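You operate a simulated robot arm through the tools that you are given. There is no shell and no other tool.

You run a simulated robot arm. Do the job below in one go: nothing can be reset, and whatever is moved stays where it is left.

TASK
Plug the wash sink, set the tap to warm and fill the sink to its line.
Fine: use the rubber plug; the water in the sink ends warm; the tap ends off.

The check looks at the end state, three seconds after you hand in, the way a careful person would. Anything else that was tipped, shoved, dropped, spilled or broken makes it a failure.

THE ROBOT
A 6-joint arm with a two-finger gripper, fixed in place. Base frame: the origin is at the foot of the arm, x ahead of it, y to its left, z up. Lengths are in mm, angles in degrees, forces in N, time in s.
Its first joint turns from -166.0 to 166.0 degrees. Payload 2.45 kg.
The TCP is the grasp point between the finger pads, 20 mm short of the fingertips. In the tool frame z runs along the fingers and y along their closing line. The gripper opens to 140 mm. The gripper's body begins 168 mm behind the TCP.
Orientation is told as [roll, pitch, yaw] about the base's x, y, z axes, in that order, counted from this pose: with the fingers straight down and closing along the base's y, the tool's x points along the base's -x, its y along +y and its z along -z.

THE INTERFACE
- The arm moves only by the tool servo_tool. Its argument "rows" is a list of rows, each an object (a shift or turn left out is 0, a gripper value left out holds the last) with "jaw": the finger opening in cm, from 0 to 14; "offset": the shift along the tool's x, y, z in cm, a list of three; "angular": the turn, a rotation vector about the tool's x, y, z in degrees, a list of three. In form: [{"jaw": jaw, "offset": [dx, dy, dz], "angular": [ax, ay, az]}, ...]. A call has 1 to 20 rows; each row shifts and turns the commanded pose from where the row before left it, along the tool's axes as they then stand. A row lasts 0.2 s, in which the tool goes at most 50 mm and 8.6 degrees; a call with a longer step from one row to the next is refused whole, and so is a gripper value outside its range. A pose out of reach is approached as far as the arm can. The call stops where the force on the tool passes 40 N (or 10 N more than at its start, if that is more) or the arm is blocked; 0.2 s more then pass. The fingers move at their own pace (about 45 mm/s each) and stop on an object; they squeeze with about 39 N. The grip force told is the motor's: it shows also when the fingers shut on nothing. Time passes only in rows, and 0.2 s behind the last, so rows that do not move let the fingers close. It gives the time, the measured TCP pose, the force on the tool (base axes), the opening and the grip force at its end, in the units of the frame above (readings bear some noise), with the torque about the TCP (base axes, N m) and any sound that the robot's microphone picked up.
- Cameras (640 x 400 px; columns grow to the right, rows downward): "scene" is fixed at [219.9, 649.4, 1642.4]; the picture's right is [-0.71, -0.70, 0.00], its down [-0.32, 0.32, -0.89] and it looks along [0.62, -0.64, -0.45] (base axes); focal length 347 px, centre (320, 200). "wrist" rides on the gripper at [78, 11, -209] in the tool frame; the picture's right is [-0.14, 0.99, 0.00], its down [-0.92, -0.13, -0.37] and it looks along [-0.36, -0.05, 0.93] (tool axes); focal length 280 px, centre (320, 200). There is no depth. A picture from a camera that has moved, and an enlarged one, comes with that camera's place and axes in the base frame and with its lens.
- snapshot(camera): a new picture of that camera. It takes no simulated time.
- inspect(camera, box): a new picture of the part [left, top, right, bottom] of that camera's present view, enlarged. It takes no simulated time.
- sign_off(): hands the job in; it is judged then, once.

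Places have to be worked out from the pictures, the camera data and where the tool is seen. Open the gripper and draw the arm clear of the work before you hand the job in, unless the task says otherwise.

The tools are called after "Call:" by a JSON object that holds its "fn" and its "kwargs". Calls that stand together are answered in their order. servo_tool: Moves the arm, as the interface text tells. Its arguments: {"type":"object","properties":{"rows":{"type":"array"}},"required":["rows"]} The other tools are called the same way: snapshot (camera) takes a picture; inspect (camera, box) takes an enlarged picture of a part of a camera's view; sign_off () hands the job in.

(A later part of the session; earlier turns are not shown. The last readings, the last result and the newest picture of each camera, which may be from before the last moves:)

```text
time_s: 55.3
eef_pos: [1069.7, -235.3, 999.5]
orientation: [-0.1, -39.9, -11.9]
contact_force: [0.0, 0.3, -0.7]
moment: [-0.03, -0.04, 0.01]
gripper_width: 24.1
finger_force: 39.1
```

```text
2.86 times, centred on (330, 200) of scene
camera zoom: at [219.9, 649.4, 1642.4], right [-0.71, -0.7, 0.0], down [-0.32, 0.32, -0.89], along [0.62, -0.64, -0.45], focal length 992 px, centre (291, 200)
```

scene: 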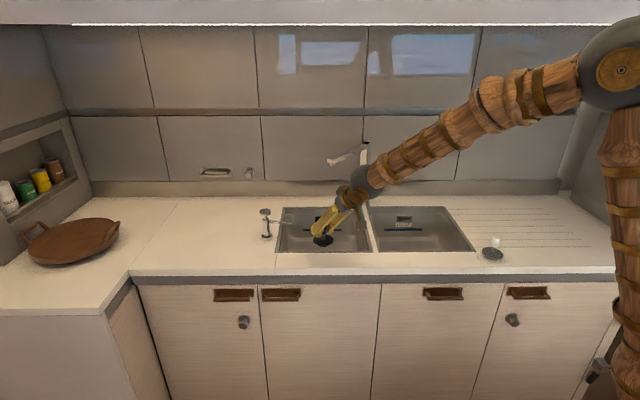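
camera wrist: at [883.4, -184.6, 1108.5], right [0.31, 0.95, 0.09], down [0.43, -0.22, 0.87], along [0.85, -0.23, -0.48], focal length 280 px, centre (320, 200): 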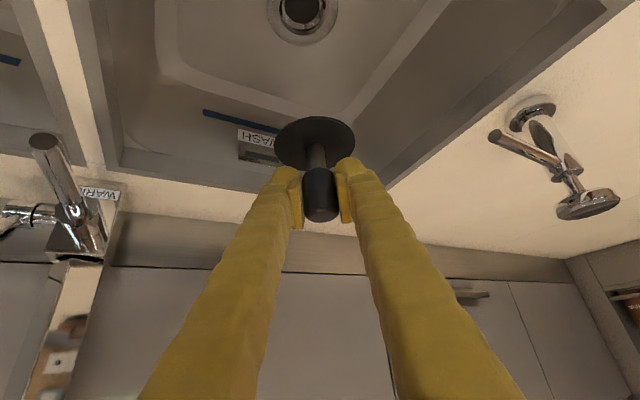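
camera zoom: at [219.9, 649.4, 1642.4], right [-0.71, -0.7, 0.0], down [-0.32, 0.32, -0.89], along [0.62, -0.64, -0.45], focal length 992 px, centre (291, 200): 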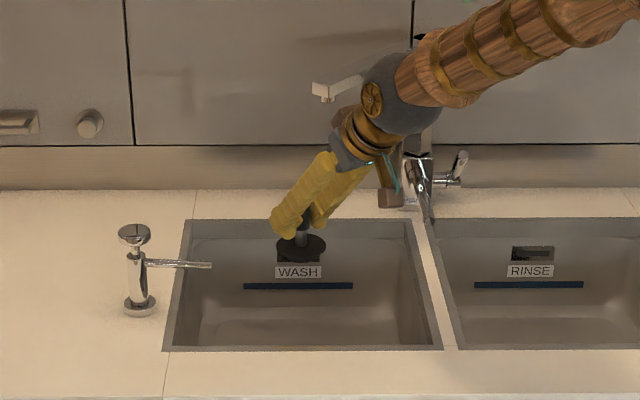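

The drain is visible at the top of this view, almost in line with the plug. I'll zoom to measure the remaining offset.

Call:
{"fn": "inspect", "kwargs": {"camera": "wrist", "box": [255, 0, 355, 60]}}

Call:
{"fn": "inspect", "kwargs": {"camera": "wrist", "box": [260, 100, 380, 240]}}

```text
6.40 times, centred on (305, 30) of wrist
camera zoom: at [883.4, -184.6, 1108.5], right [0.31, 0.95, 0.09], down [0.43, -0.22, 0.87], along [0.85, -0.23, -0.48], focal length 1794 px, centre (416, 1288)
```

zoom: 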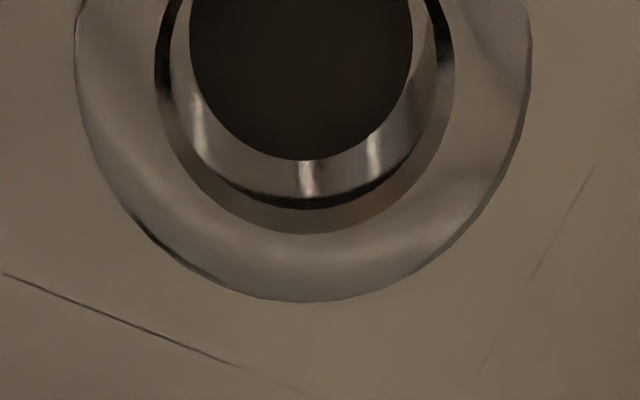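

```text
2.86 times, centred on (320, 170) of wrist
camera zoom: at [883.4, -184.6, 1108.5], right [0.31, 0.95, 0.09], down [0.43, -0.22, 0.87], along [0.85, -0.23, -0.48], focal length 801 px, centre (320, 286)
```

zoom: 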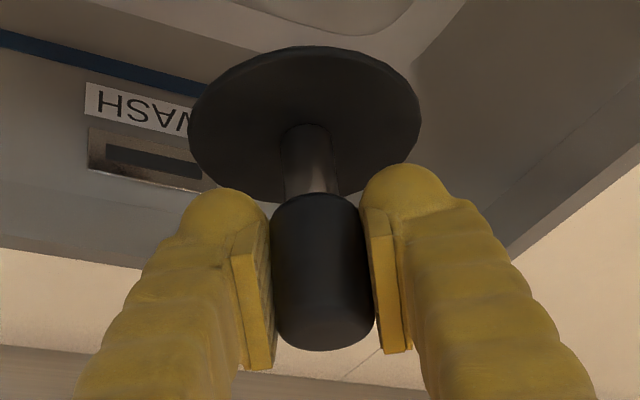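

The plug needs about 2 mm more in both directions. The wrist camera block would pass close to the front rim at this yaw, so I'll turn the tool 8° to centre it in the opening and lower to z ≈ 810.

Call:
{"fn": "servo_tool", "kwargs": {"rows": [{"angular": [-5.14, 0, -6.13]}, {"offset": [0, 0, 0]}, {"offset": [2.41, 0.036, 2.94]}, {"offset": [2.41, 0.036, 2.94]}, {"offset": [2.41, 0.036, 2.94]}, {"offset": [2.41, 0.036, 2.94]}, {"offset": [2.41, 0.036, 2.94]}, {"offset": [0, 0, 0]}, {"offset": [0, 0, 0]}]}}

Call:
{"fn": "snapshot", "kwargs": {"camera": "wrist"}}

Call:
{"fn": "inspect", "kwargs": {"camera": "scene", "box": [270, 150, 390, 260]}}

```text
time_s: 57.3
eef_pos: [1073.4, -234.2, 809.6]
orientation: [0.1, -39.9, -4.1]
contact_force: [0.4, -0.2, -0.4]
moment: [0.0, -0.01, 0.02]
gripper_width: 23.9
finger_force: 39.2
```

```text
taken
camera wrist: at [881.6, -209.1, 918.3], right [0.17, 0.98, 0.09], down [0.46, -0.16, 0.87], along [0.87, -0.11, -0.48], focal length 280 px, centre (320, 200)
```

wrist: 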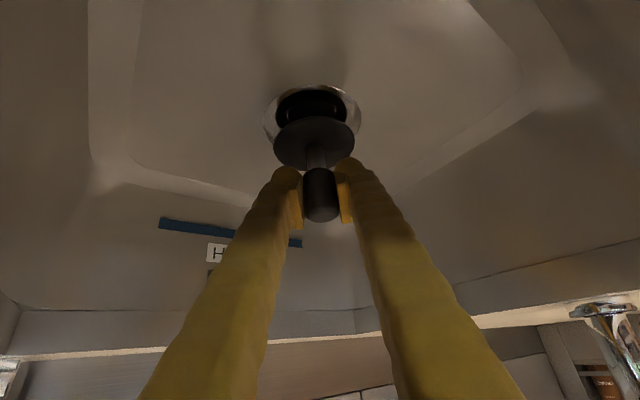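

```text
3.64 times, centred on (330, 205) of scene
camera zoom: at [219.9, 649.4, 1642.4], right [-0.71, -0.7, 0.0], down [-0.32, 0.32, -0.89], along [0.62, -0.64, -0.45], focal length 1262 px, centre (284, 182)
```

zoom: 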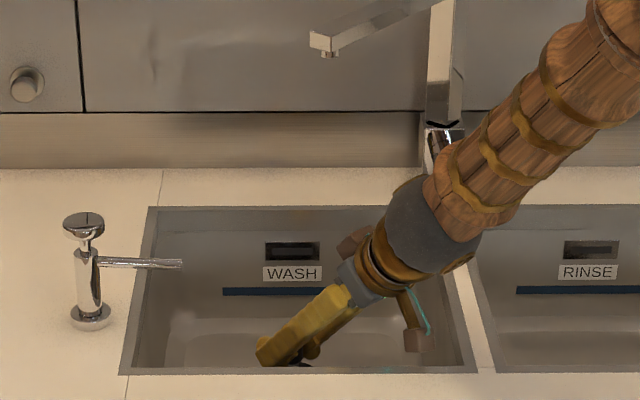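

There is no contact. The plug hangs just above the drain, so I'll zoom in on the plug and drain to check their alignment.

Call:
{"fn": "inspect", "kwargs": {"camera": "wrist", "box": [250, 70, 380, 180]}}

```text
3.64 times, centred on (315, 125) of wrist
camera zoom: at [881.6, -209.1, 918.3], right [0.17, 0.98, 0.09], down [0.46, -0.16, 0.87], along [0.87, -0.11, -0.48], focal length 1020 px, centre (338, 473)
```

zoom: 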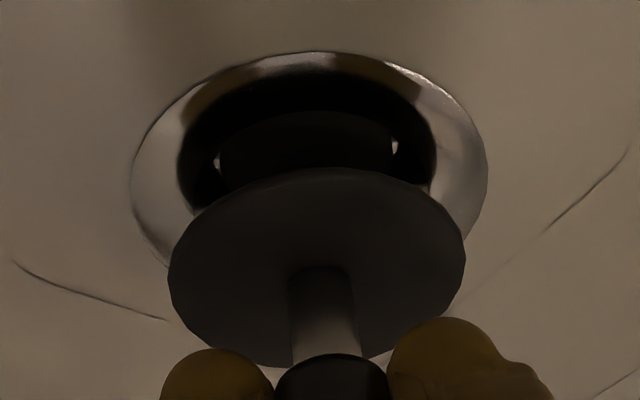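

The plug axis and drain ring centre agree to about 1 mm. I'll nudge 1 mm left and lower in 4 mm steps.

Call:
{"fn": "servo_tool", "kwargs": {"rows": [{"offset": [0.257, 0.1, 0.306]}, {"offset": [0.257, 0, 0.306]}, {"offset": [0.257, 0, 0.306]}, {"offset": [0.193, 0, 0.23]}, {"offset": [0, 0, 0]}]}}

Call:
{"fn": "inspect", "kwargs": {"camera": "wrist", "box": [250, 70, 380, 180]}}

```text
time_s: 58.2
eef_pos: [1073.5, -233.8, 803.8]
orientation: [0.0, -40.2, -4.1]
contact_force: [-10.8, 3.5, 9.8]
moment: [0.16, 0.53, 0.01]
gripper_width: 23.9
finger_force: 38.4
stopped in row 4: the force on the tool passed its limit at 47 N (the readings are from after the stop); the commanded pose is now the measured one
```

```text
3.64 times, centred on (315, 125) of wrist
camera zoom: at [881.5, -208.4, 910.9], right [0.17, 0.98, 0.09], down [0.45, -0.16, 0.88], along [0.87, -0.11, -0.47], focal length 1020 px, centre (338, 473)
```

zoom: 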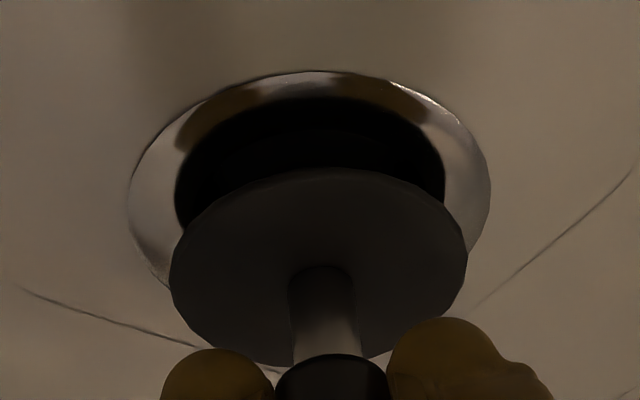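

It stopped with a backward and upward push acting about 60 mm below the TCP, so the far side of the plug's boss met the hole edge. I'll lift 3 mm, shift 4 mm back toward the base and lower gently again.

Call:
{"fn": "servo_tool", "kwargs": {"rows": [{"offset": [-0.193, 0, -0.23]}, {"offset": [0.31, 0, -0.26]}, {"offset": [0, 0, 0]}, {"offset": [0.129, 0, 0.153]}, {"offset": [0.129, 0, 0.153]}, {"offset": [0.129, 0, 0.153]}, {"offset": [0, 0, 0]}]}}

Call:
{"fn": "inspect", "kwargs": {"camera": "wrist", "box": [250, 70, 380, 180]}}

```text
time_s: 59.8
eef_pos: [1068.9, -233.3, 798.8]
orientation: [0.0, -40.2, -4.1]
contact_force: [-0.9, 0.6, -1.1]
moment: [0.0, 0.01, 0.03]
gripper_width: 23.4
finger_force: 38.6
```

```text
3.64 times, centred on (315, 125) of wrist
camera zoom: at [877.7, -207.8, 907.6], right [0.17, 0.98, 0.09], down [0.46, -0.16, 0.88], along [0.87, -0.11, -0.47], focal length 1020 px, centre (338, 473)
```

zoom: 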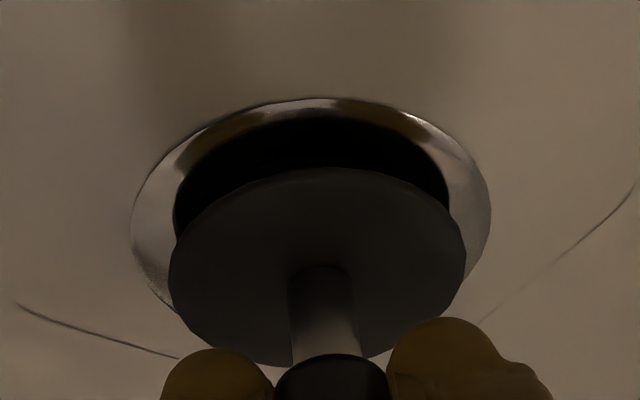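

The plug passed the earlier contact height with no force and is now centred within about 1.5 mm. I'll keep lowering in 2 mm steps.

Call:
{"fn": "servo_tool", "kwargs": {"rows": [{"offset": [0.129, 0, 0.153]}, {"offset": [0.129, 0, 0.153]}, {"offset": [0.129, 0, 0.153]}, {"offset": [0, 0, 0]}]}}

Call:
{"fn": "inspect", "kwargs": {"camera": "wrist", "box": [250, 70, 380, 180]}}

```text
time_s: 60.8
eef_pos: [1070.9, -234.0, 795.8]
orientation: [0.0, -40.4, -4.2]
contact_force: [2.4, -2.9, 27.9]
moment: [1.49, 6.01, 0.47]
gripper_width: 23.6
finger_force: 38.8
```

```text
3.64 times, centred on (315, 125) of wrist
camera zoom: at [877.8, -208.4, 903.2], right [0.18, 0.98, 0.09], down [0.45, -0.16, 0.88], along [0.87, -0.11, -0.47], focal length 1020 px, centre (338, 473)
```

zoom: 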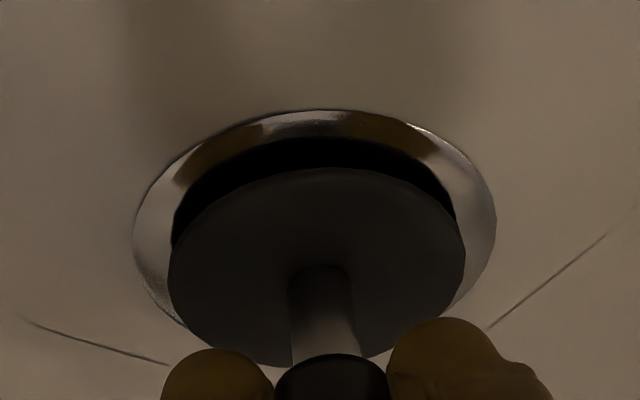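

Now 28 N upward with a 6 N·m moment puts the contact about 215 mm behind the TCP: the camera block is touching the front rim, not the plug. The plug boss is already at the hole mouth, so I'll raise 2 mm to clear the rim and check.

Call:
{"fn": "servo_tool", "kwargs": {"rows": [{"offset": [-0.129, 0, -0.153]}, {"offset": [0, 0, 0]}]}}

Call:
{"fn": "inspect", "kwargs": {"camera": "scene", "box": [300, 200, 380, 265]}}

Call:
{"fn": "inspect", "kwargs": {"camera": "wrist", "box": [260, 90, 370, 160]}}

```text
time_s: 61.4
eef_pos: [1069.0, -233.8, 794.2]
orientation: [0.0, -40.2, -4.1]
contact_force: [13.0, -5.3, 6.8]
moment: [0.83, 2.96, 0.41]
gripper_width: 23.8
finger_force: 39.0
```

```text
6.15 times, centred on (340, 232) of scene
camera zoom: at [219.9, 649.4, 1642.4], right [-0.71, -0.7, 0.0], down [-0.32, 0.32, -0.89], along [0.62, -0.64, -0.45], focal length 2136 px, centre (197, 0)
```

zoom: 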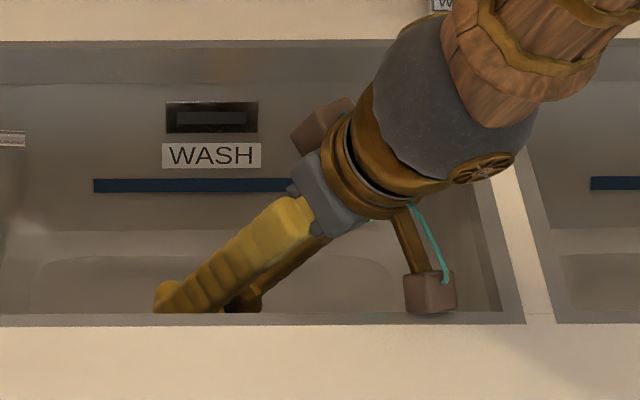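

```text
5.71 times, centred on (315, 125) of wrist
camera zoom: at [877.5, -208.4, 903.3], right [0.18, 0.98, 0.09], down [0.46, -0.16, 0.88], along [0.87, -0.11, -0.47], focal length 1602 px, centre (349, 629)
```

zoom: 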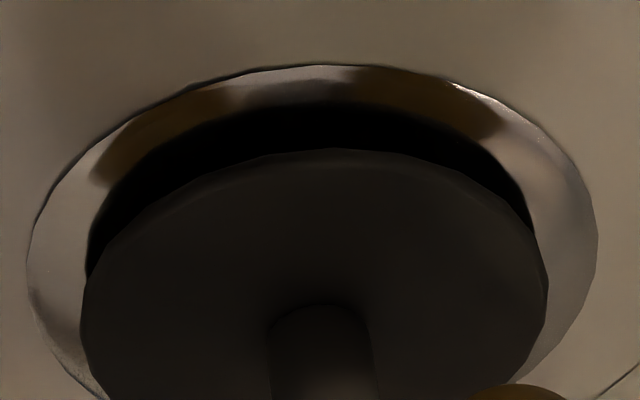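

The block's bottom sits on the front rim, with about 25 mm to spare on its right. I'll raise 2 mm, turn 4.5° to swing the block inward, then lower again.

Call:
{"fn": "servo_tool", "kwargs": {"rows": [{"offset": [-0.129, 0, -0.153]}, {"angular": [-2.9, 0, -3.44]}, {"offset": [0, 0, 0]}, {"offset": [0, 0, 0]}]}}

Call:
{"fn": "inspect", "kwargs": {"camera": "scene", "box": [300, 200, 380, 265]}}

Call:
{"fn": "inspect", "kwargs": {"camera": "wrist", "box": [260, 90, 370, 160]}}

```text
time_s: 62.4
eef_pos: [1070.5, -233.5, 797.4]
orientation: [0.1, -40.2, 0.4]
contact_force: [0.5, -0.1, -1.5]
moment: [0.01, 0.0, 0.04]
gripper_width: 23.7
finger_force: 39.5
```

```text
6.15 times, centred on (340, 232) of scene
camera zoom: at [219.9, 649.4, 1642.4], right [-0.71, -0.7, 0.0], down [-0.32, 0.32, -0.89], along [0.62, -0.64, -0.45], focal length 2136 px, centre (197, 0)
```

zoom: 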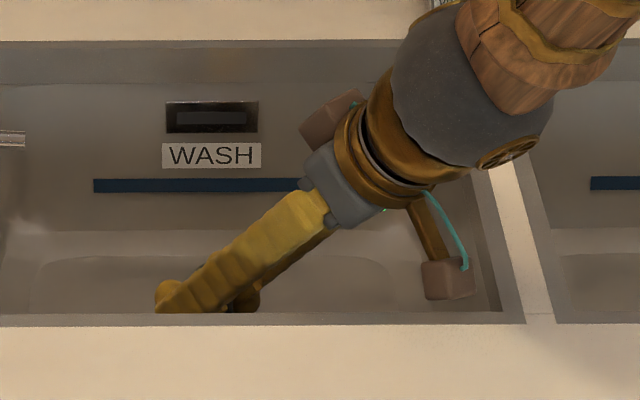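

```text
5.71 times, centred on (315, 125) of wrist
camera zoom: at [876.3, -223.6, 905.7], right [0.1, 0.99, 0.09], down [0.47, -0.12, 0.88], along [0.88, -0.04, -0.47], focal length 1602 px, centre (349, 629)
```

zoom: 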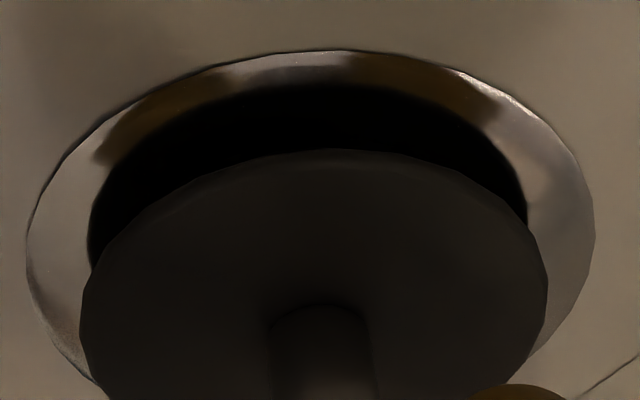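

The tool is clear of the rim now, with no force. I'll lower again in 2 mm steps.

Call:
{"fn": "servo_tool", "kwargs": {"rows": [{"offset": [0.129, 0, 0.153]}, {"offset": [0.129, 0, 0.153]}, {"offset": [0.129, 0, 0.153]}, {"offset": [0, 0, 0]}]}}

Call:
{"fn": "inspect", "kwargs": {"camera": "wrist", "box": [260, 90, 370, 160]}}

```text
time_s: 63.4
eef_pos: [1068.9, -233.8, 790.8]
orientation: [0.0, -40.2, 0.4]
contact_force: [0.4, -1.1, 1.9]
moment: [-0.03, -0.03, 0.0]
gripper_width: 23.6
finger_force: 39.6
```

```text
5.71 times, centred on (315, 125) of wrist
camera zoom: at [876.3, -223.3, 899.4], right [0.1, 0.99, 0.09], down [0.47, -0.12, 0.88], along [0.88, -0.04, -0.47], focal length 1602 px, centre (349, 629)
```

zoom: 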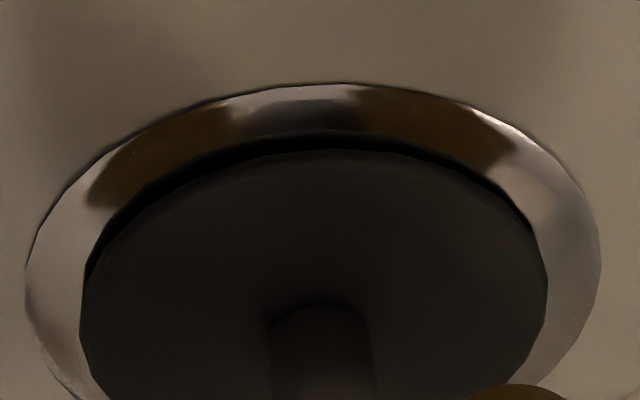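

The plug is sinking into the recess with almost no force. I'll continue down until it seats.

Call:
{"fn": "servo_tool", "kwargs": {"rows": [{"offset": [0.129, 0, 0.153]}, {"offset": [0.129, 0, 0.153]}, {"offset": [0, 0, 0]}]}}

Call:
{"fn": "inspect", "kwargs": {"camera": "wrist", "box": [260, 90, 370, 160]}}

Call:
{"fn": "inspect", "kwargs": {"camera": "scene", "box": [300, 200, 380, 265]}}

```text
time_s: 64.0
eef_pos: [1070.4, -232.1, 790.7]
orientation: [-0.1, -40.4, 0.4]
contact_force: [-10.7, 0.5, 9.9]
moment: [0.11, 0.54, -0.17]
gripper_width: 23.6
finger_force: 38.9
stopped in row 2: the force on the tool passed its limit at 44 N (the readings are from after the stop); the commanded pose is now the measured one
```

```text
5.71 times, centred on (315, 125) of wrist
camera zoom: at [876.5, -223.5, 898.5], right [0.1, 0.99, 0.09], down [0.46, -0.12, 0.88], along [0.88, -0.04, -0.47], focal length 1602 px, centre (349, 629)
```

zoom: 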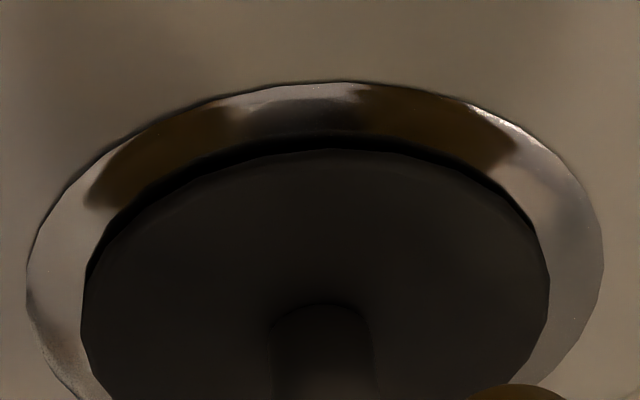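

```text
6.15 times, centred on (340, 232) of scene
camera zoom: at [219.9, 649.4, 1642.4], right [-0.71, -0.7, 0.0], down [-0.32, 0.32, -0.89], along [0.62, -0.64, -0.45], focal length 2136 px, centre (197, 0)
```

zoom: 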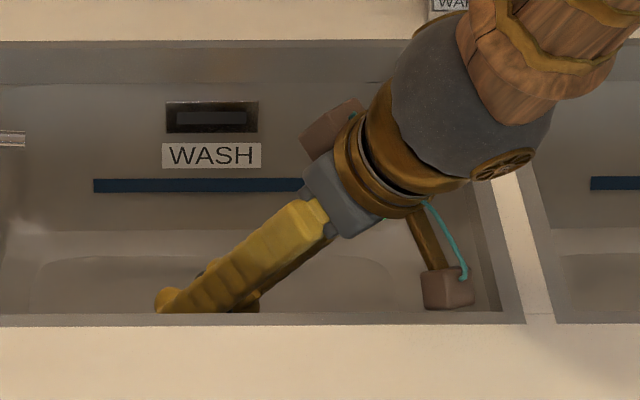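

It stopped firmly at z 790.7, 13 mm below the first edge contact, with the flange inside the drain ring, so it looks seated. I'll open the fingers slowly.

Call:
{"fn": "servo_tool", "kwargs": {"rows": [{"jaw": 3.0}, {"jaw": 3.6}, {"jaw": 4.4}, {"jaw": 4.4}, {"offset": [0, 0, 0]}]}}

Call:
{"fn": "inspect", "kwargs": {"camera": "wrist", "box": [250, 80, 390, 240]}}

```text
time_s: 65.2
eef_pos: [1070.2, -233.2, 790.4]
orientation: [0.0, -40.3, 0.4]
contact_force: [0.7, 0.1, -0.9]
moment: [-0.01, -0.01, -0.02]
gripper_width: 43.9
finger_force: 0.1
```

```text
2.50 times, centred on (320, 160) of wrist
camera zoom: at [876.7, -223.6, 898.0], right [0.1, 0.99, 0.09], down [0.46, -0.12, 0.88], along [0.88, -0.04, -0.47], focal length 701 px, centre (320, 300)
```

zoom: 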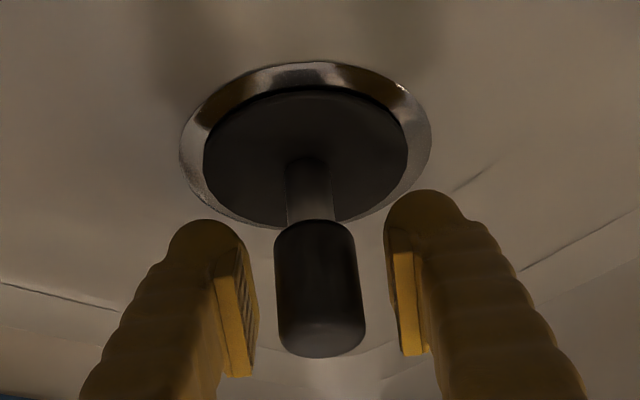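

The plug stands upright, its flange concentric inside the drain ring. I'll raise the tool straight up, clear of the handle, and take a look.

Call:
{"fn": "servo_tool", "kwargs": {"rows": [{"offset": [-0.65, 0, -0.76]}, {"offset": [-1.94, 0, -2.29]}, {"offset": [-2.26, 0, -2.67]}, {"offset": [-2.26, 0, -2.67]}, {"offset": [0, 0, 0]}]}}

Call:
{"fn": "snapshot", "kwargs": {"camera": "wrist"}}

Call:
{"fn": "inspect", "kwargs": {"camera": "wrist", "box": [260, 0, 380, 100]}}

```text
time_s: 66.4
eef_pos: [1071.3, -232.0, 900.7]
orientation: [0.0, -40.3, 0.5]
contact_force: [0.4, -0.3, -0.1]
moment: [0.03, -0.03, -0.01]
gripper_width: 43.8
finger_force: 0.1
```

```text
taken
camera wrist: at [876.5, -223.3, 1007.9], right [0.1, 0.99, 0.09], down [0.46, -0.12, 0.88], along [0.88, -0.04, -0.47], focal length 280 px, centre (320, 200)
```

wrist: 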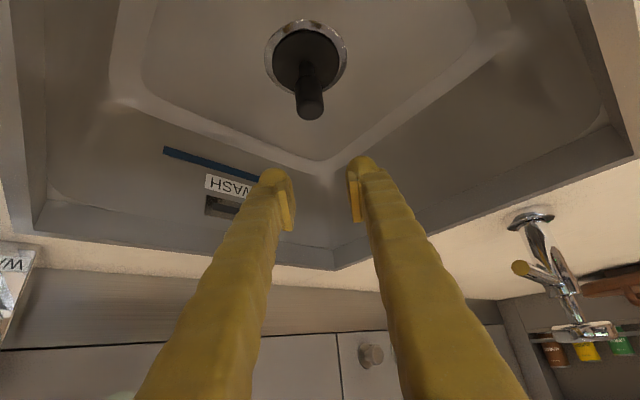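

```text
4.00 times, centred on (320, 50) of wrist
camera zoom: at [876.5, -223.3, 1007.9], right [0.1, 0.99, 0.09], down [0.46, -0.12, 0.88], along [0.88, -0.04, -0.47], focal length 1122 px, centre (320, 800)
```

zoom: 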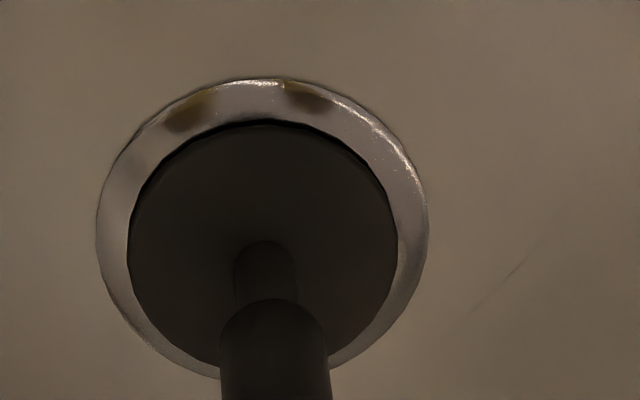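

The flange lies inside the ring. To be sure it is sealed I'll close the fingers and press lightly on the handle top at z ≈ 808.

Call:
{"fn": "servo_tool", "kwargs": {"rows": [{"jaw": 0}, {"jaw": 0}, {"jaw": 0}, {"offset": [2.04, -0.05, 2.25]}, {"offset": [2.04, -0.05, 2.25]}, {"offset": [0, 0, 0]}]}}

Call:
{"fn": "inspect", "kwargs": {"camera": "wrist", "box": [240, 40, 400, 220]}}

```text
time_s: 67.8
eef_pos: [1067.8, -234.3, 838.7]
orientation: [0.0, -40.3, 0.5]
contact_force: [-0.4, 0.1, 0.3]
moment: [0.03, -0.04, -0.02]
gripper_width: 0.1
finger_force: 29.7
```

```text
2.22 times, centred on (320, 130) of wrist
camera zoom: at [874.3, -224.3, 946.9], right [0.1, 0.99, 0.09], down [0.46, -0.12, 0.88], along [0.88, -0.04, -0.47], focal length 623 px, centre (320, 356)
```

zoom: 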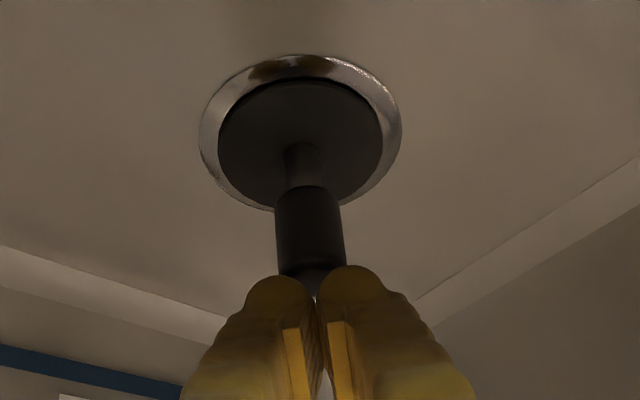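

The fingers are centred just above the handle. I'll press down in 2 mm steps.

Call:
{"fn": "servo_tool", "kwargs": {"rows": [{"offset": [0.129, 0, 0.153]}, {"offset": [0.129, 0, 0.153]}, {"offset": [0.129, 0, 0.153]}, {"offset": [0, 0, 0]}]}}

```text
time_s: 68.8
eef_pos: [1068.9, -234.4, 834.9]
orientation: [0.0, -40.3, 0.5]
contact_force: [-2.4, 2.2, 17.8]
moment: [0.07, 0.09, -0.03]
gripper_width: 5.8
finger_force: 29.6
```

The handle takes 18 N without sinking, so the plug is seated. I'll lift off and inspect it.

Call:
{"fn": "servo_tool", "kwargs": {"rows": [{"offset": [-0.65, 0, -0.76]}, {"offset": [-1.94, 0, -2.29]}, {"offset": [-2.26, 0, -2.67]}, {"offset": [-2.26, 0, -2.67]}, {"offset": [-2.26, 0, -2.67]}, {"offset": [0, 0, 0]}]}}

Call:
{"fn": "snapshot", "kwargs": {"camera": "wrist"}}

Call:
{"fn": "inspect", "kwargs": {"camera": "wrist", "box": [260, 0, 380, 100]}}

Call:
{"fn": "snapshot", "kwargs": {"camera": "scene"}}

```text
time_s: 70.2
eef_pos: [1067.9, -234.7, 978.4]
orientation: [0.0, -40.2, 0.5]
contact_force: [0.2, -0.2, 0.1]
moment: [-0.02, -0.02, 0.02]
gripper_width: 0.2
finger_force: 29.2
```

```text
taken
camera wrist: at [874.5, -224.5, 1085.9], right [0.1, 0.99, 0.09], down [0.46, -0.12, 0.88], along [0.88, -0.04, -0.47], focal length 280 px, centre (320, 200)
```

wrist: 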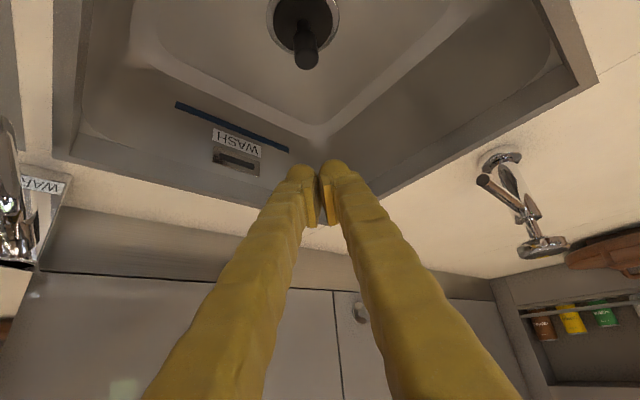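

```text
4.00 times, centred on (320, 50) of wrist
camera zoom: at [874.5, -224.5, 1085.9], right [0.1, 0.99, 0.09], down [0.46, -0.12, 0.88], along [0.88, -0.04, -0.47], focal length 1122 px, centre (320, 800)
```

zoom: 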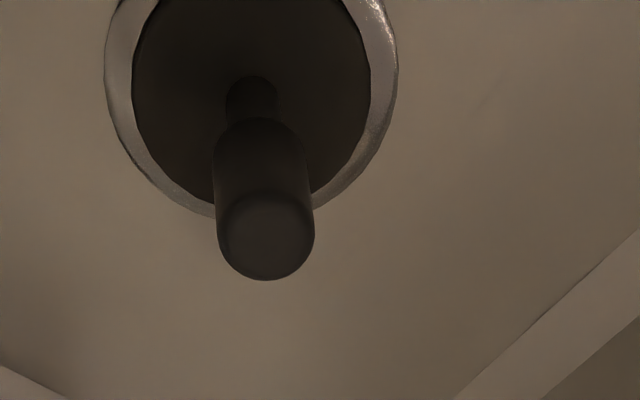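

```text
taken
```

scene: 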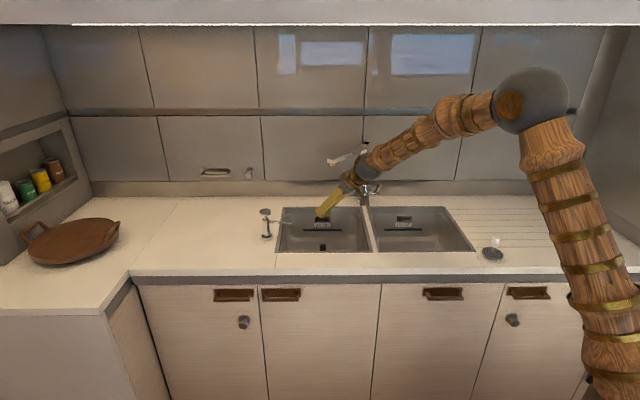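

The plug is seated and upright. I'll pull back from under the spout, turn to face the tap again and line up for the front lever grip.

Call:
{"fn": "servo_tool", "kwargs": {"rows": [{"offset": [0, 0, -3.4]}, {"offset": [0, 0, -3.4]}, {"offset": [0, 0, -3.2]}, {"offset": [3.05, 0, -2.59]}, {"offset": [3.05, 0, -2.59]}, {"offset": [3.05, 0, -2.59]}, {"angular": [4.97, 0, 5.88]}, {"angular": [4.97, 0, 5.88]}, {"angular": [4.97, 0, 5.88]}, {"angular": [4.97, 0, 5.88]}, {"angular": [4.97, 0, 5.88]}, {"angular": [4.97, 0, 5.88]}, {"jaw": 5, "angular": [0, -4.8, 0]}, {"offset": [0, 0, 0]}, {"offset": [-2.63, -1.89, 2.44]}, {"offset": [-2.63, -1.89, 2.44]}, {"offset": [-2.63, -1.89, 2.44]}, {"offset": [0, 0, 0]}, {"offset": [0, 0, 0]}]}}

Call:
{"fn": "snapshot", "kwargs": {"camera": "wrist"}}

Call:
{"fn": "inspect", "kwargs": {"camera": "scene", "box": [260, 140, 400, 260]}}

```text
time_s: 74.2
eef_pos: [917.5, -352.2, 1059.0]
orientation: [0.0, -45.0, -45.8]
contact_force: [0.9, -0.1, 0.0]
moment: [-0.02, -0.01, 0.01]
gripper_width: 50.0
finger_force: 0.2
```

```text
taken
camera wrist: at [784.9, -198.6, 1148.8], right [0.78, 0.62, 0.1], down [0.18, -0.37, 0.91], along [0.6, -0.69, -0.4], focal length 280 px, centre (320, 200)
```

wrist: 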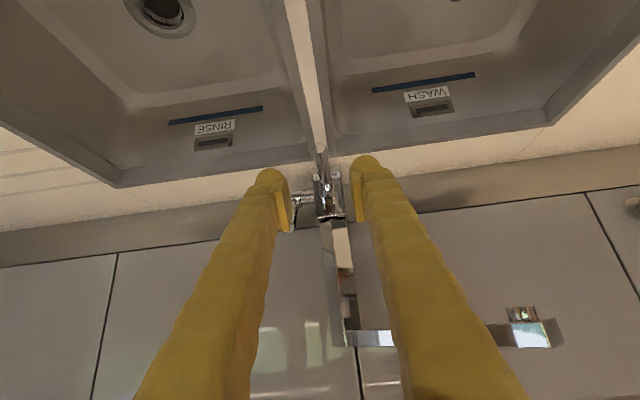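

```text
3.33 times, centred on (330, 200) of scene
camera zoom: at [219.9, 649.4, 1642.4], right [-0.71, -0.7, 0.0], down [-0.32, 0.32, -0.89], along [0.62, -0.64, -0.45], focal length 1157 px, centre (287, 200)
```

zoom: 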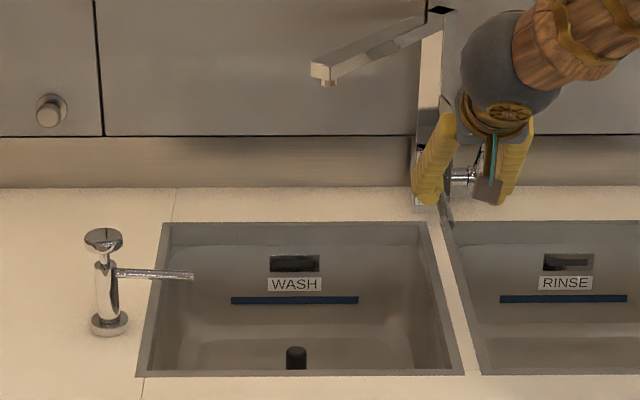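

The plug handle is visible in the wash basin and the tool is lined up behind the lever. I'll advance to the same grip spot as before and close on the rod.

Call:
{"fn": "servo_tool", "kwargs": {"rows": [{"offset": [0, 0.08, 3.5]}, {"offset": [0, 0, 3.5]}, {"offset": [0, 0, 3]}, {"offset": [0, 0, 2]}, {"offset": [0.06, 0, 1.03]}, {"offset": [0, 0, 0]}, {"jaw": 3}, {"jaw": 2.4}, {"jaw": 2.0}, {"jaw": 1.5}, {"jaw": 1.0}, {"jaw": 1.0}]}}

Call:
{"fn": "inspect", "kwargs": {"camera": "wrist", "box": [260, 130, 380, 230]}}

```text
time_s: 76.8
eef_pos: [983.4, -416.8, 965.7]
orientation: [0.1, -45.1, -45.7]
contact_force: [8.6, 4.3, -1.4]
moment: [0.09, 0.01, 0.14]
gripper_width: 20.4
finger_force: 44.8
```

```text
4.00 times, centred on (320, 180) of wrist
camera zoom: at [850.2, -263.8, 1057.4], right [0.78, 0.62, 0.1], down [0.18, -0.37, 0.91], along [0.6, -0.69, -0.4], focal length 1122 px, centre (320, 280)
```

zoom: 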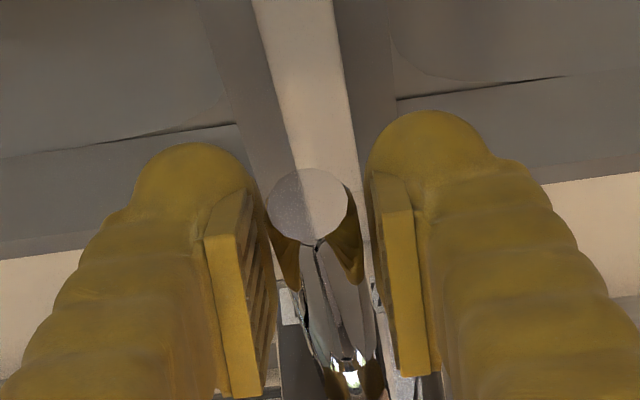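

The rod is gripped firmly again. I'll lift 6 mm to start the flow and wait about a second to judge the rate.

Call:
{"fn": "servo_tool", "kwargs": {"rows": [{"offset": [-0.21, 0, -0.21]}, {"offset": [-0.21, 0, -0.21]}, {"offset": [0, 0, 0]}, {"offset": [0, 0, 0]}, {"offset": [0, 0, 0]}, {"offset": [0, 0, 0]}, {"offset": [0, 0, 0]}]}}

Call:
{"fn": "inspect", "kwargs": {"camera": "scene", "box": [270, 140, 390, 265]}}

Call:
{"fn": "snapshot", "kwargs": {"camera": "wrist"}}

```text
time_s: 78.4
eef_pos: [982.8, -417.4, 972.9]
orientation: [0.1, -45.1, -45.8]
contact_force: [10.9, 9.9, -8.1]
moment: [0.64, 0.52, 0.17]
gripper_width: 20.4
finger_force: 44.9
```

```text
3.20 times, centred on (330, 202) of scene
camera zoom: at [219.9, 649.4, 1642.4], right [-0.71, -0.7, 0.0], down [-0.32, 0.32, -0.89], along [0.62, -0.64, -0.45], focal length 1111 px, centre (288, 192)
```

zoom: 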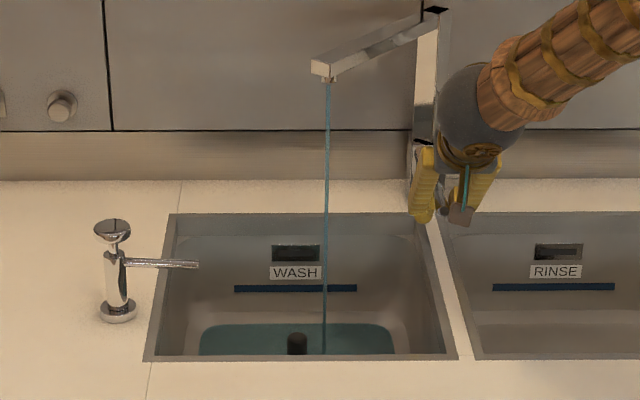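

```text
taken
camera wrist: at [849.9, -263.5, 1063.3], right [0.78, 0.62, 0.1], down [0.18, -0.37, 0.91], along [0.6, -0.69, -0.4], focal length 280 px, centre (320, 200)
```

wrist: 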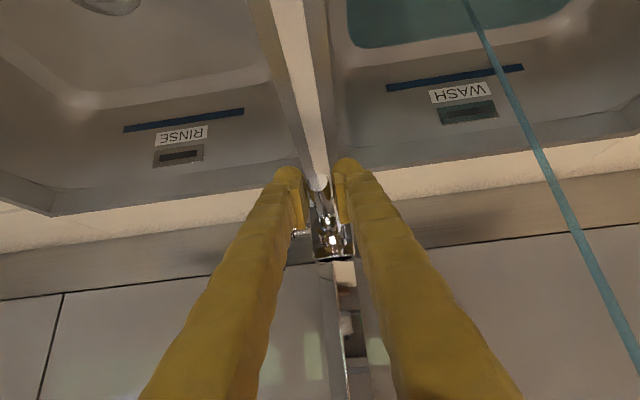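

The plug holds: the basin is already filling, with the water's back edge well below the blue line. The rate is noticeable, so I'll wait in short steps, checking the level each time.

Call:
{"fn": "servo_tool", "kwargs": {"rows": [{"offset": [0, 0, 0]}, {"offset": [0, 0, 0]}, {"offset": [0, 0, 0]}, {"offset": [0, 0, 0]}]}}

Call:
{"fn": "inspect", "kwargs": {"camera": "scene", "box": [270, 200, 390, 265]}}

Call:
{"fn": "inspect", "kwargs": {"camera": "wrist", "box": [340, 0, 640, 180]}}

```text
time_s: 79.4
eef_pos: [982.4, -416.3, 972.3]
orientation: [0.0, -45.0, -45.7]
contact_force: [7.3, 13.7, -2.6]
moment: [0.24, 0.13, 0.21]
gripper_width: 20.6
finger_force: 44.7
```

```text
5.33 times, centred on (330, 232) of scene
camera zoom: at [219.9, 649.4, 1642.4], right [-0.71, -0.7, 0.0], down [-0.32, 0.32, -0.89], along [0.62, -0.64, -0.45], focal length 1851 px, centre (267, 27)
```

zoom: 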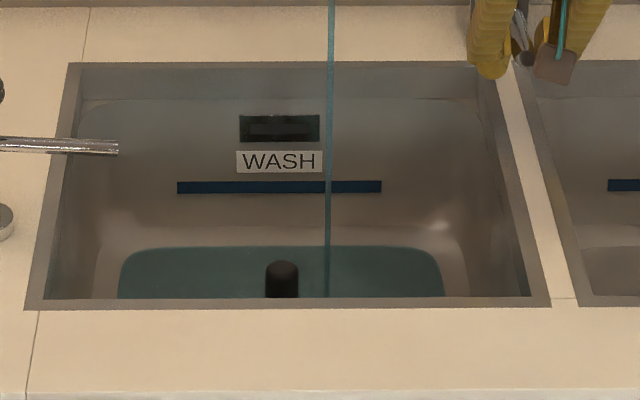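

```text
2.13 times, centred on (490, 90) of wrist
camera zoom: at [849.9, -263.5, 1063.5], right [0.78, 0.62, 0.1], down [0.18, -0.37, 0.91], along [0.6, -0.69, -0.4], focal length 598 px, centre (-43, 435)
```

zoom: 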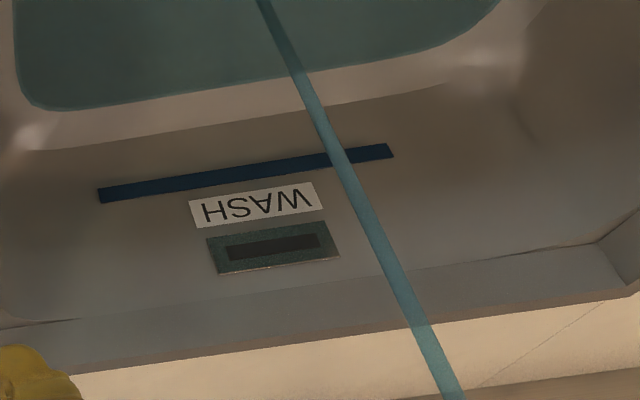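

The level has barely risen in 1 s, so this trickle is slow. I'll lift the lever another 8 mm for more flow and watch for 1.5 s.

Call:
{"fn": "servo_tool", "kwargs": {"rows": [{"offset": [-0.19, 0, -0.19]}, {"offset": [-0.19, 0, -0.19]}, {"offset": [-0.19, 0, -0.19]}, {"offset": [0, 0, 0]}, {"offset": [0, 0, 0]}, {"offset": [0, 0, 0]}, {"offset": [0, 0, 0]}, {"offset": [0, 0, 0]}]}}

Call:
{"fn": "inspect", "kwargs": {"camera": "scene", "box": [270, 200, 390, 265]}}

Call:
{"fn": "inspect", "kwargs": {"camera": "wrist", "box": [340, 0, 640, 180]}}

```text
time_s: 81.2
eef_pos: [982.3, -417.3, 981.6]
orientation: [0.2, -45.1, -45.8]
contact_force: [15.7, 12.9, -4.6]
moment: [0.42, 0.22, 0.23]
gripper_width: 20.5
finger_force: 44.9
```

```text
5.33 times, centred on (330, 232) of scene
camera zoom: at [219.9, 649.4, 1642.4], right [-0.71, -0.7, 0.0], down [-0.32, 0.32, -0.89], along [0.62, -0.64, -0.45], focal length 1851 px, centre (267, 27)
```

zoom: 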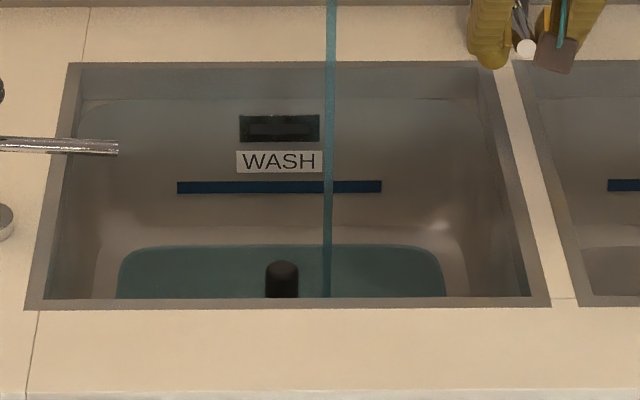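

```text
2.13 times, centred on (490, 90) of wrist
camera zoom: at [850.0, -263.7, 1072.0], right [0.78, 0.62, 0.1], down [0.18, -0.37, 0.91], along [0.6, -0.69, -0.4], focal length 598 px, centre (-43, 435)
```

zoom: 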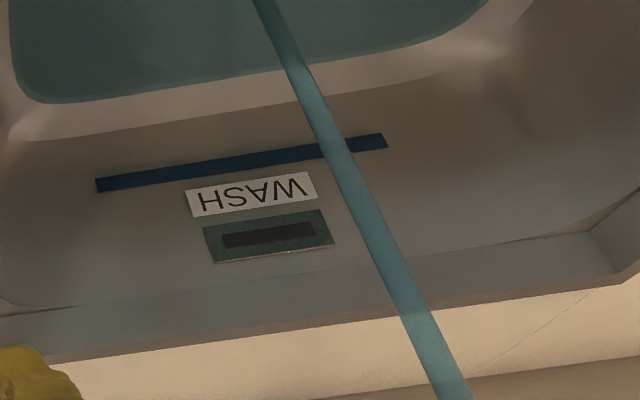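

The stream is thicker now, and the water edge is at row 245 against the blue line at row 187, about 60 mm to go. I'll wait 3 s and measure the rate.

Call:
{"fn": "servo_tool", "kwargs": {"rows": [{"offset": [0, 0, 0]}, {"offset": [0, 0, 0]}, {"offset": [0, 0, 0]}, {"offset": [0, 0, 0]}, {"offset": [0, 0, 0]}, {"offset": [0, 0, 0]}, {"offset": [0, 0, 0]}, {"offset": [0, 0, 0]}, {"offset": [0, 0, 0]}, {"offset": [0, 0, 0]}, {"offset": [0, 0, 0]}, {"offset": [0, 0, 0]}, {"offset": [0, 0, 0]}, {"offset": [0, 0, 0]}]}}

Call:
{"fn": "inspect", "kwargs": {"camera": "scene", "box": [270, 200, 390, 265]}}

Call:
{"fn": "inspect", "kwargs": {"camera": "wrist", "box": [340, 0, 640, 180]}}

```text
time_s: 84.2
eef_pos: [982.1, -417.2, 980.6]
orientation: [0.2, -45.1, -45.7]
contact_force: [19.6, 7.1, 1.8]
moment: [-0.24, -0.35, 0.2]
gripper_width: 20.7
finger_force: 44.8
```

```text
5.33 times, centred on (330, 232) of scene
camera zoom: at [219.9, 649.4, 1642.4], right [-0.71, -0.7, 0.0], down [-0.32, 0.32, -0.89], along [0.62, -0.64, -0.45], focal length 1851 px, centre (267, 27)
```

zoom: 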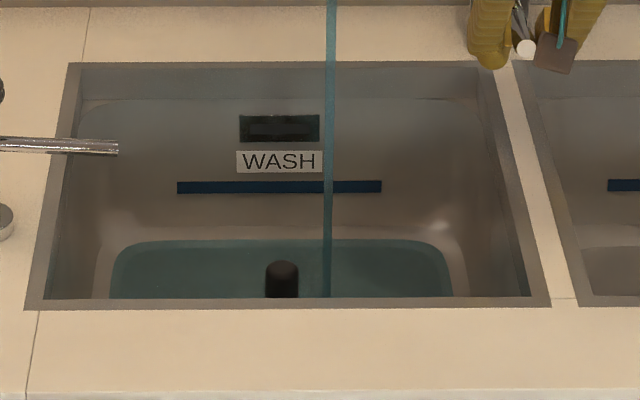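

```text
2.13 times, centred on (490, 90) of wrist
camera zoom: at [850.0, -263.6, 1071.8], right [0.78, 0.62, 0.1], down [0.18, -0.37, 0.91], along [0.6, -0.69, -0.4], focal length 598 px, centre (-43, 435)
```

zoom: 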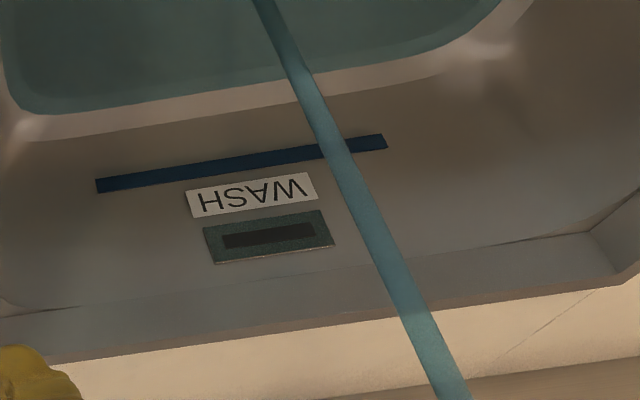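

The level rises about 1.7 px per second (row 245 to 240 in 3 s), with about 53 px to go. I'll wait a full 20 rows.

Call:
{"fn": "servo_tool", "kwargs": {"rows": [{"offset": [0, 0, 0]}, {"offset": [0, 0, 0]}, {"offset": [0, 0, 0]}, {"offset": [0, 0, 0]}, {"offset": [0, 0, 0]}, {"offset": [0, 0, 0]}, {"offset": [0, 0, 0]}, {"offset": [0, 0, 0]}, {"offset": [0, 0, 0]}, {"offset": [0, 0, 0]}, {"offset": [0, 0, 0]}, {"offset": [0, 0, 0]}, {"offset": [0, 0, 0]}, {"offset": [0, 0, 0]}, {"offset": [0, 0, 0]}, {"offset": [0, 0, 0]}, {"offset": [0, 0, 0]}, {"offset": [0, 0, 0]}, {"offset": [0, 0, 0]}, {"offset": [0, 0, 0]}]}}

Call:
{"fn": "inspect", "kwargs": {"camera": "scene", "box": [270, 200, 390, 265]}}

```text
time_s: 88.4
eef_pos: [982.5, -417.1, 979.2]
orientation: [0.0, -45.1, -45.8]
contact_force: [8.6, 6.6, -1.1]
moment: [0.14, 0.01, 0.13]
gripper_width: 20.3
finger_force: 44.8
```

```text
5.33 times, centred on (330, 232) of scene
camera zoom: at [219.9, 649.4, 1642.4], right [-0.71, -0.7, 0.0], down [-0.32, 0.32, -0.89], along [0.62, -0.64, -0.45], focal length 1851 px, centre (267, 27)
```

zoom: 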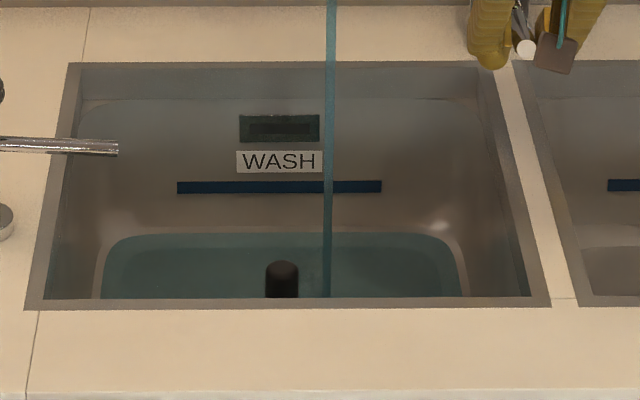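

The edge is at row 233, still about 46 px below the line, at about 1.7 px per second. I'll continue waiting.

Call:
{"fn": "servo_tool", "kwargs": {"rows": [{"offset": [0, 0, 0]}, {"offset": [0, 0, 0]}, {"offset": [0, 0, 0]}, {"offset": [0, 0, 0]}, {"offset": [0, 0, 0]}, {"offset": [0, 0, 0]}, {"offset": [0, 0, 0]}, {"offset": [0, 0, 0]}, {"offset": [0, 0, 0]}, {"offset": [0, 0, 0]}, {"offset": [0, 0, 0]}, {"offset": [0, 0, 0]}, {"offset": [0, 0, 0]}, {"offset": [0, 0, 0]}, {"offset": [0, 0, 0]}, {"offset": [0, 0, 0]}, {"offset": [0, 0, 0]}, {"offset": [0, 0, 0]}, {"offset": [0, 0, 0]}, {"offset": [0, 0, 0]}]}}

Call:
{"fn": "inspect", "kwargs": {"camera": "scene", "box": [270, 200, 390, 265]}}

```text
time_s: 92.6
eef_pos: [981.6, -417.2, 980.1]
orientation: [0.2, -45.0, -45.8]
contact_force: [3.4, 1.8, -0.3]
moment: [-0.03, -0.08, 0.09]
gripper_width: 20.4
finger_force: 44.6
```

```text
5.33 times, centred on (330, 232) of scene
camera zoom: at [219.9, 649.4, 1642.4], right [-0.71, -0.7, 0.0], down [-0.32, 0.32, -0.89], along [0.62, -0.64, -0.45], focal length 1851 px, centre (267, 27)
```

zoom: 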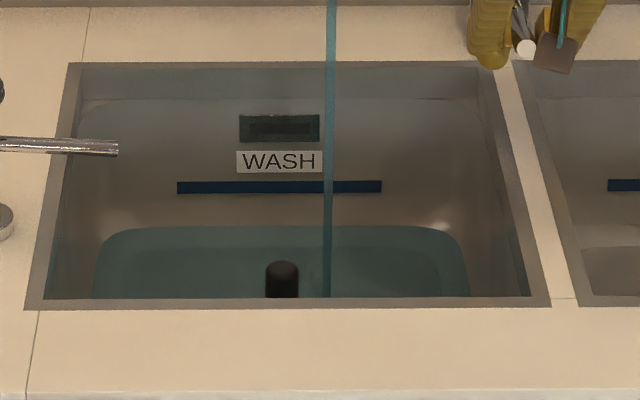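

The edge is at row 226, with 39 px to go. I'll wait again.

Call:
{"fn": "servo_tool", "kwargs": {"rows": [{"offset": [0, 0, 0]}, {"offset": [0, 0, 0]}, {"offset": [0, 0, 0]}, {"offset": [0, 0, 0]}, {"offset": [0, 0, 0]}, {"offset": [0, 0, 0]}, {"offset": [0, 0, 0]}, {"offset": [0, 0, 0]}, {"offset": [0, 0, 0]}, {"offset": [0, 0, 0]}, {"offset": [0, 0, 0]}, {"offset": [0, 0, 0]}, {"offset": [0, 0, 0]}, {"offset": [0, 0, 0]}, {"offset": [0, 0, 0]}, {"offset": [0, 0, 0]}, {"offset": [0, 0, 0]}, {"offset": [0, 0, 0]}, {"offset": [0, 0, 0]}, {"offset": [0, 0, 0]}]}}

Call:
{"fn": "inspect", "kwargs": {"camera": "scene", "box": [270, 200, 390, 265]}}

Call:
{"fn": "snapshot", "kwargs": {"camera": "scene"}}

```text
time_s: 96.8
eef_pos: [982.1, -416.5, 980.8]
orientation: [0.2, -45.1, -45.9]
contact_force: [-0.2, 0.3, -0.5]
moment: [0.03, 0.0, 0.05]
gripper_width: 20.7
finger_force: 45.4
```

```text
5.33 times, centred on (330, 232) of scene
camera zoom: at [219.9, 649.4, 1642.4], right [-0.71, -0.7, 0.0], down [-0.32, 0.32, -0.89], along [0.62, -0.64, -0.45], focal length 1851 px, centre (267, 27)
```

zoom: 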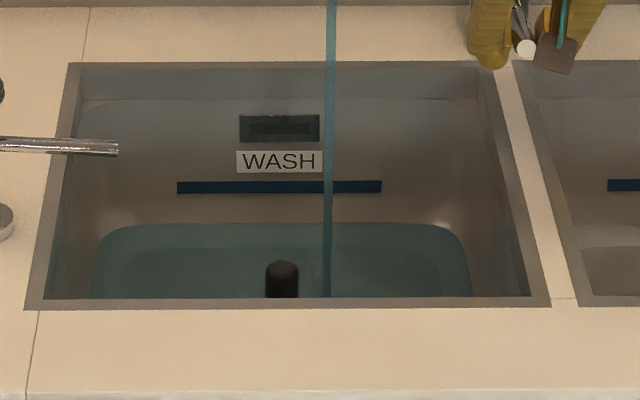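

```text
taken
```

scene: 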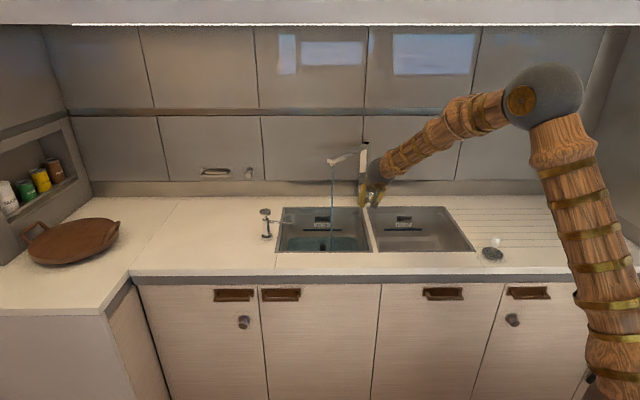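

The rise has slowed to about 0.7 px per second above the floor fillet. I'll lift the lever another 8 mm for more flow and time it.

Call:
{"fn": "servo_tool", "kwargs": {"rows": [{"offset": [-0.19, 0, -0.19]}, {"offset": [-0.19, 0, -0.19]}, {"offset": [-0.19, 0, -0.19]}, {"offset": [0, 0, 0]}, {"offset": [0, 0, 0]}, {"offset": [0, 0, 0]}, {"offset": [0, 0, 0]}, {"offset": [0, 0, 0]}, {"offset": [0, 0, 0]}, {"offset": [0, 0, 0]}, {"offset": [0, 0, 0]}, {"offset": [0, 0, 0]}, {"offset": [0, 0, 0]}, {"offset": [0, 0, 0]}, {"offset": [0, 0, 0]}]}}

Call:
{"fn": "inspect", "kwargs": {"camera": "scene", "box": [270, 200, 390, 265]}}

Call:
{"fn": "inspect", "kwargs": {"camera": "scene", "box": [310, 140, 400, 210]}}

```text
time_s: 100.0
eef_pos: [982.9, -416.5, 989.5]
orientation: [0.1, -45.1, -45.8]
contact_force: [12.2, -7.0, -1.2]
moment: [-0.14, -0.19, 0.04]
gripper_width: 20.6
finger_force: 44.9
```

```text
5.33 times, centred on (330, 232) of scene
camera zoom: at [219.9, 649.4, 1642.4], right [-0.71, -0.7, 0.0], down [-0.32, 0.32, -0.89], along [0.62, -0.64, -0.45], focal length 1851 px, centre (267, 27)
```

zoom: 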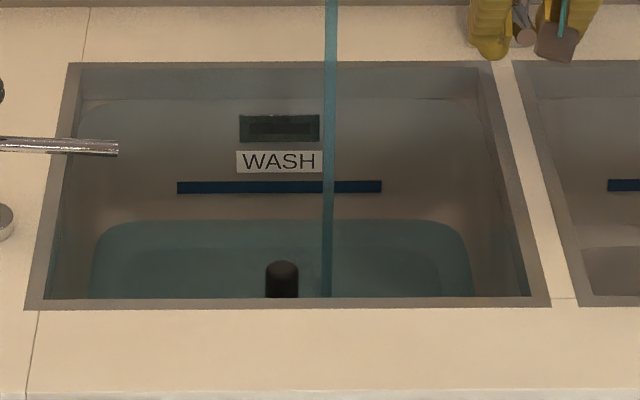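

```text
5.71 times, centred on (355, 175) of scene
camera zoom: at [219.9, 649.4, 1642.4], right [-0.71, -0.7, 0.0], down [-0.32, 0.32, -0.89], along [0.62, -0.64, -0.45], focal length 1984 px, centre (120, 343)
```

zoom: 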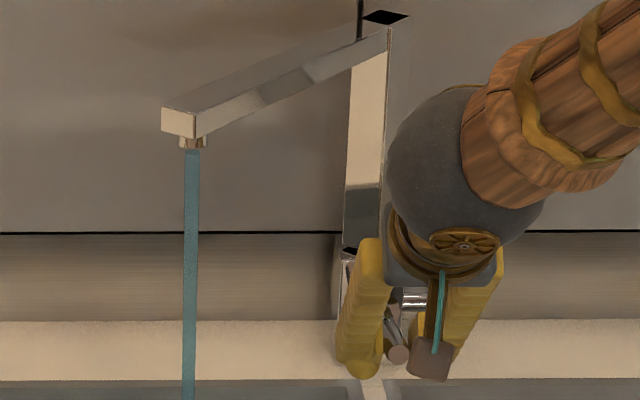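

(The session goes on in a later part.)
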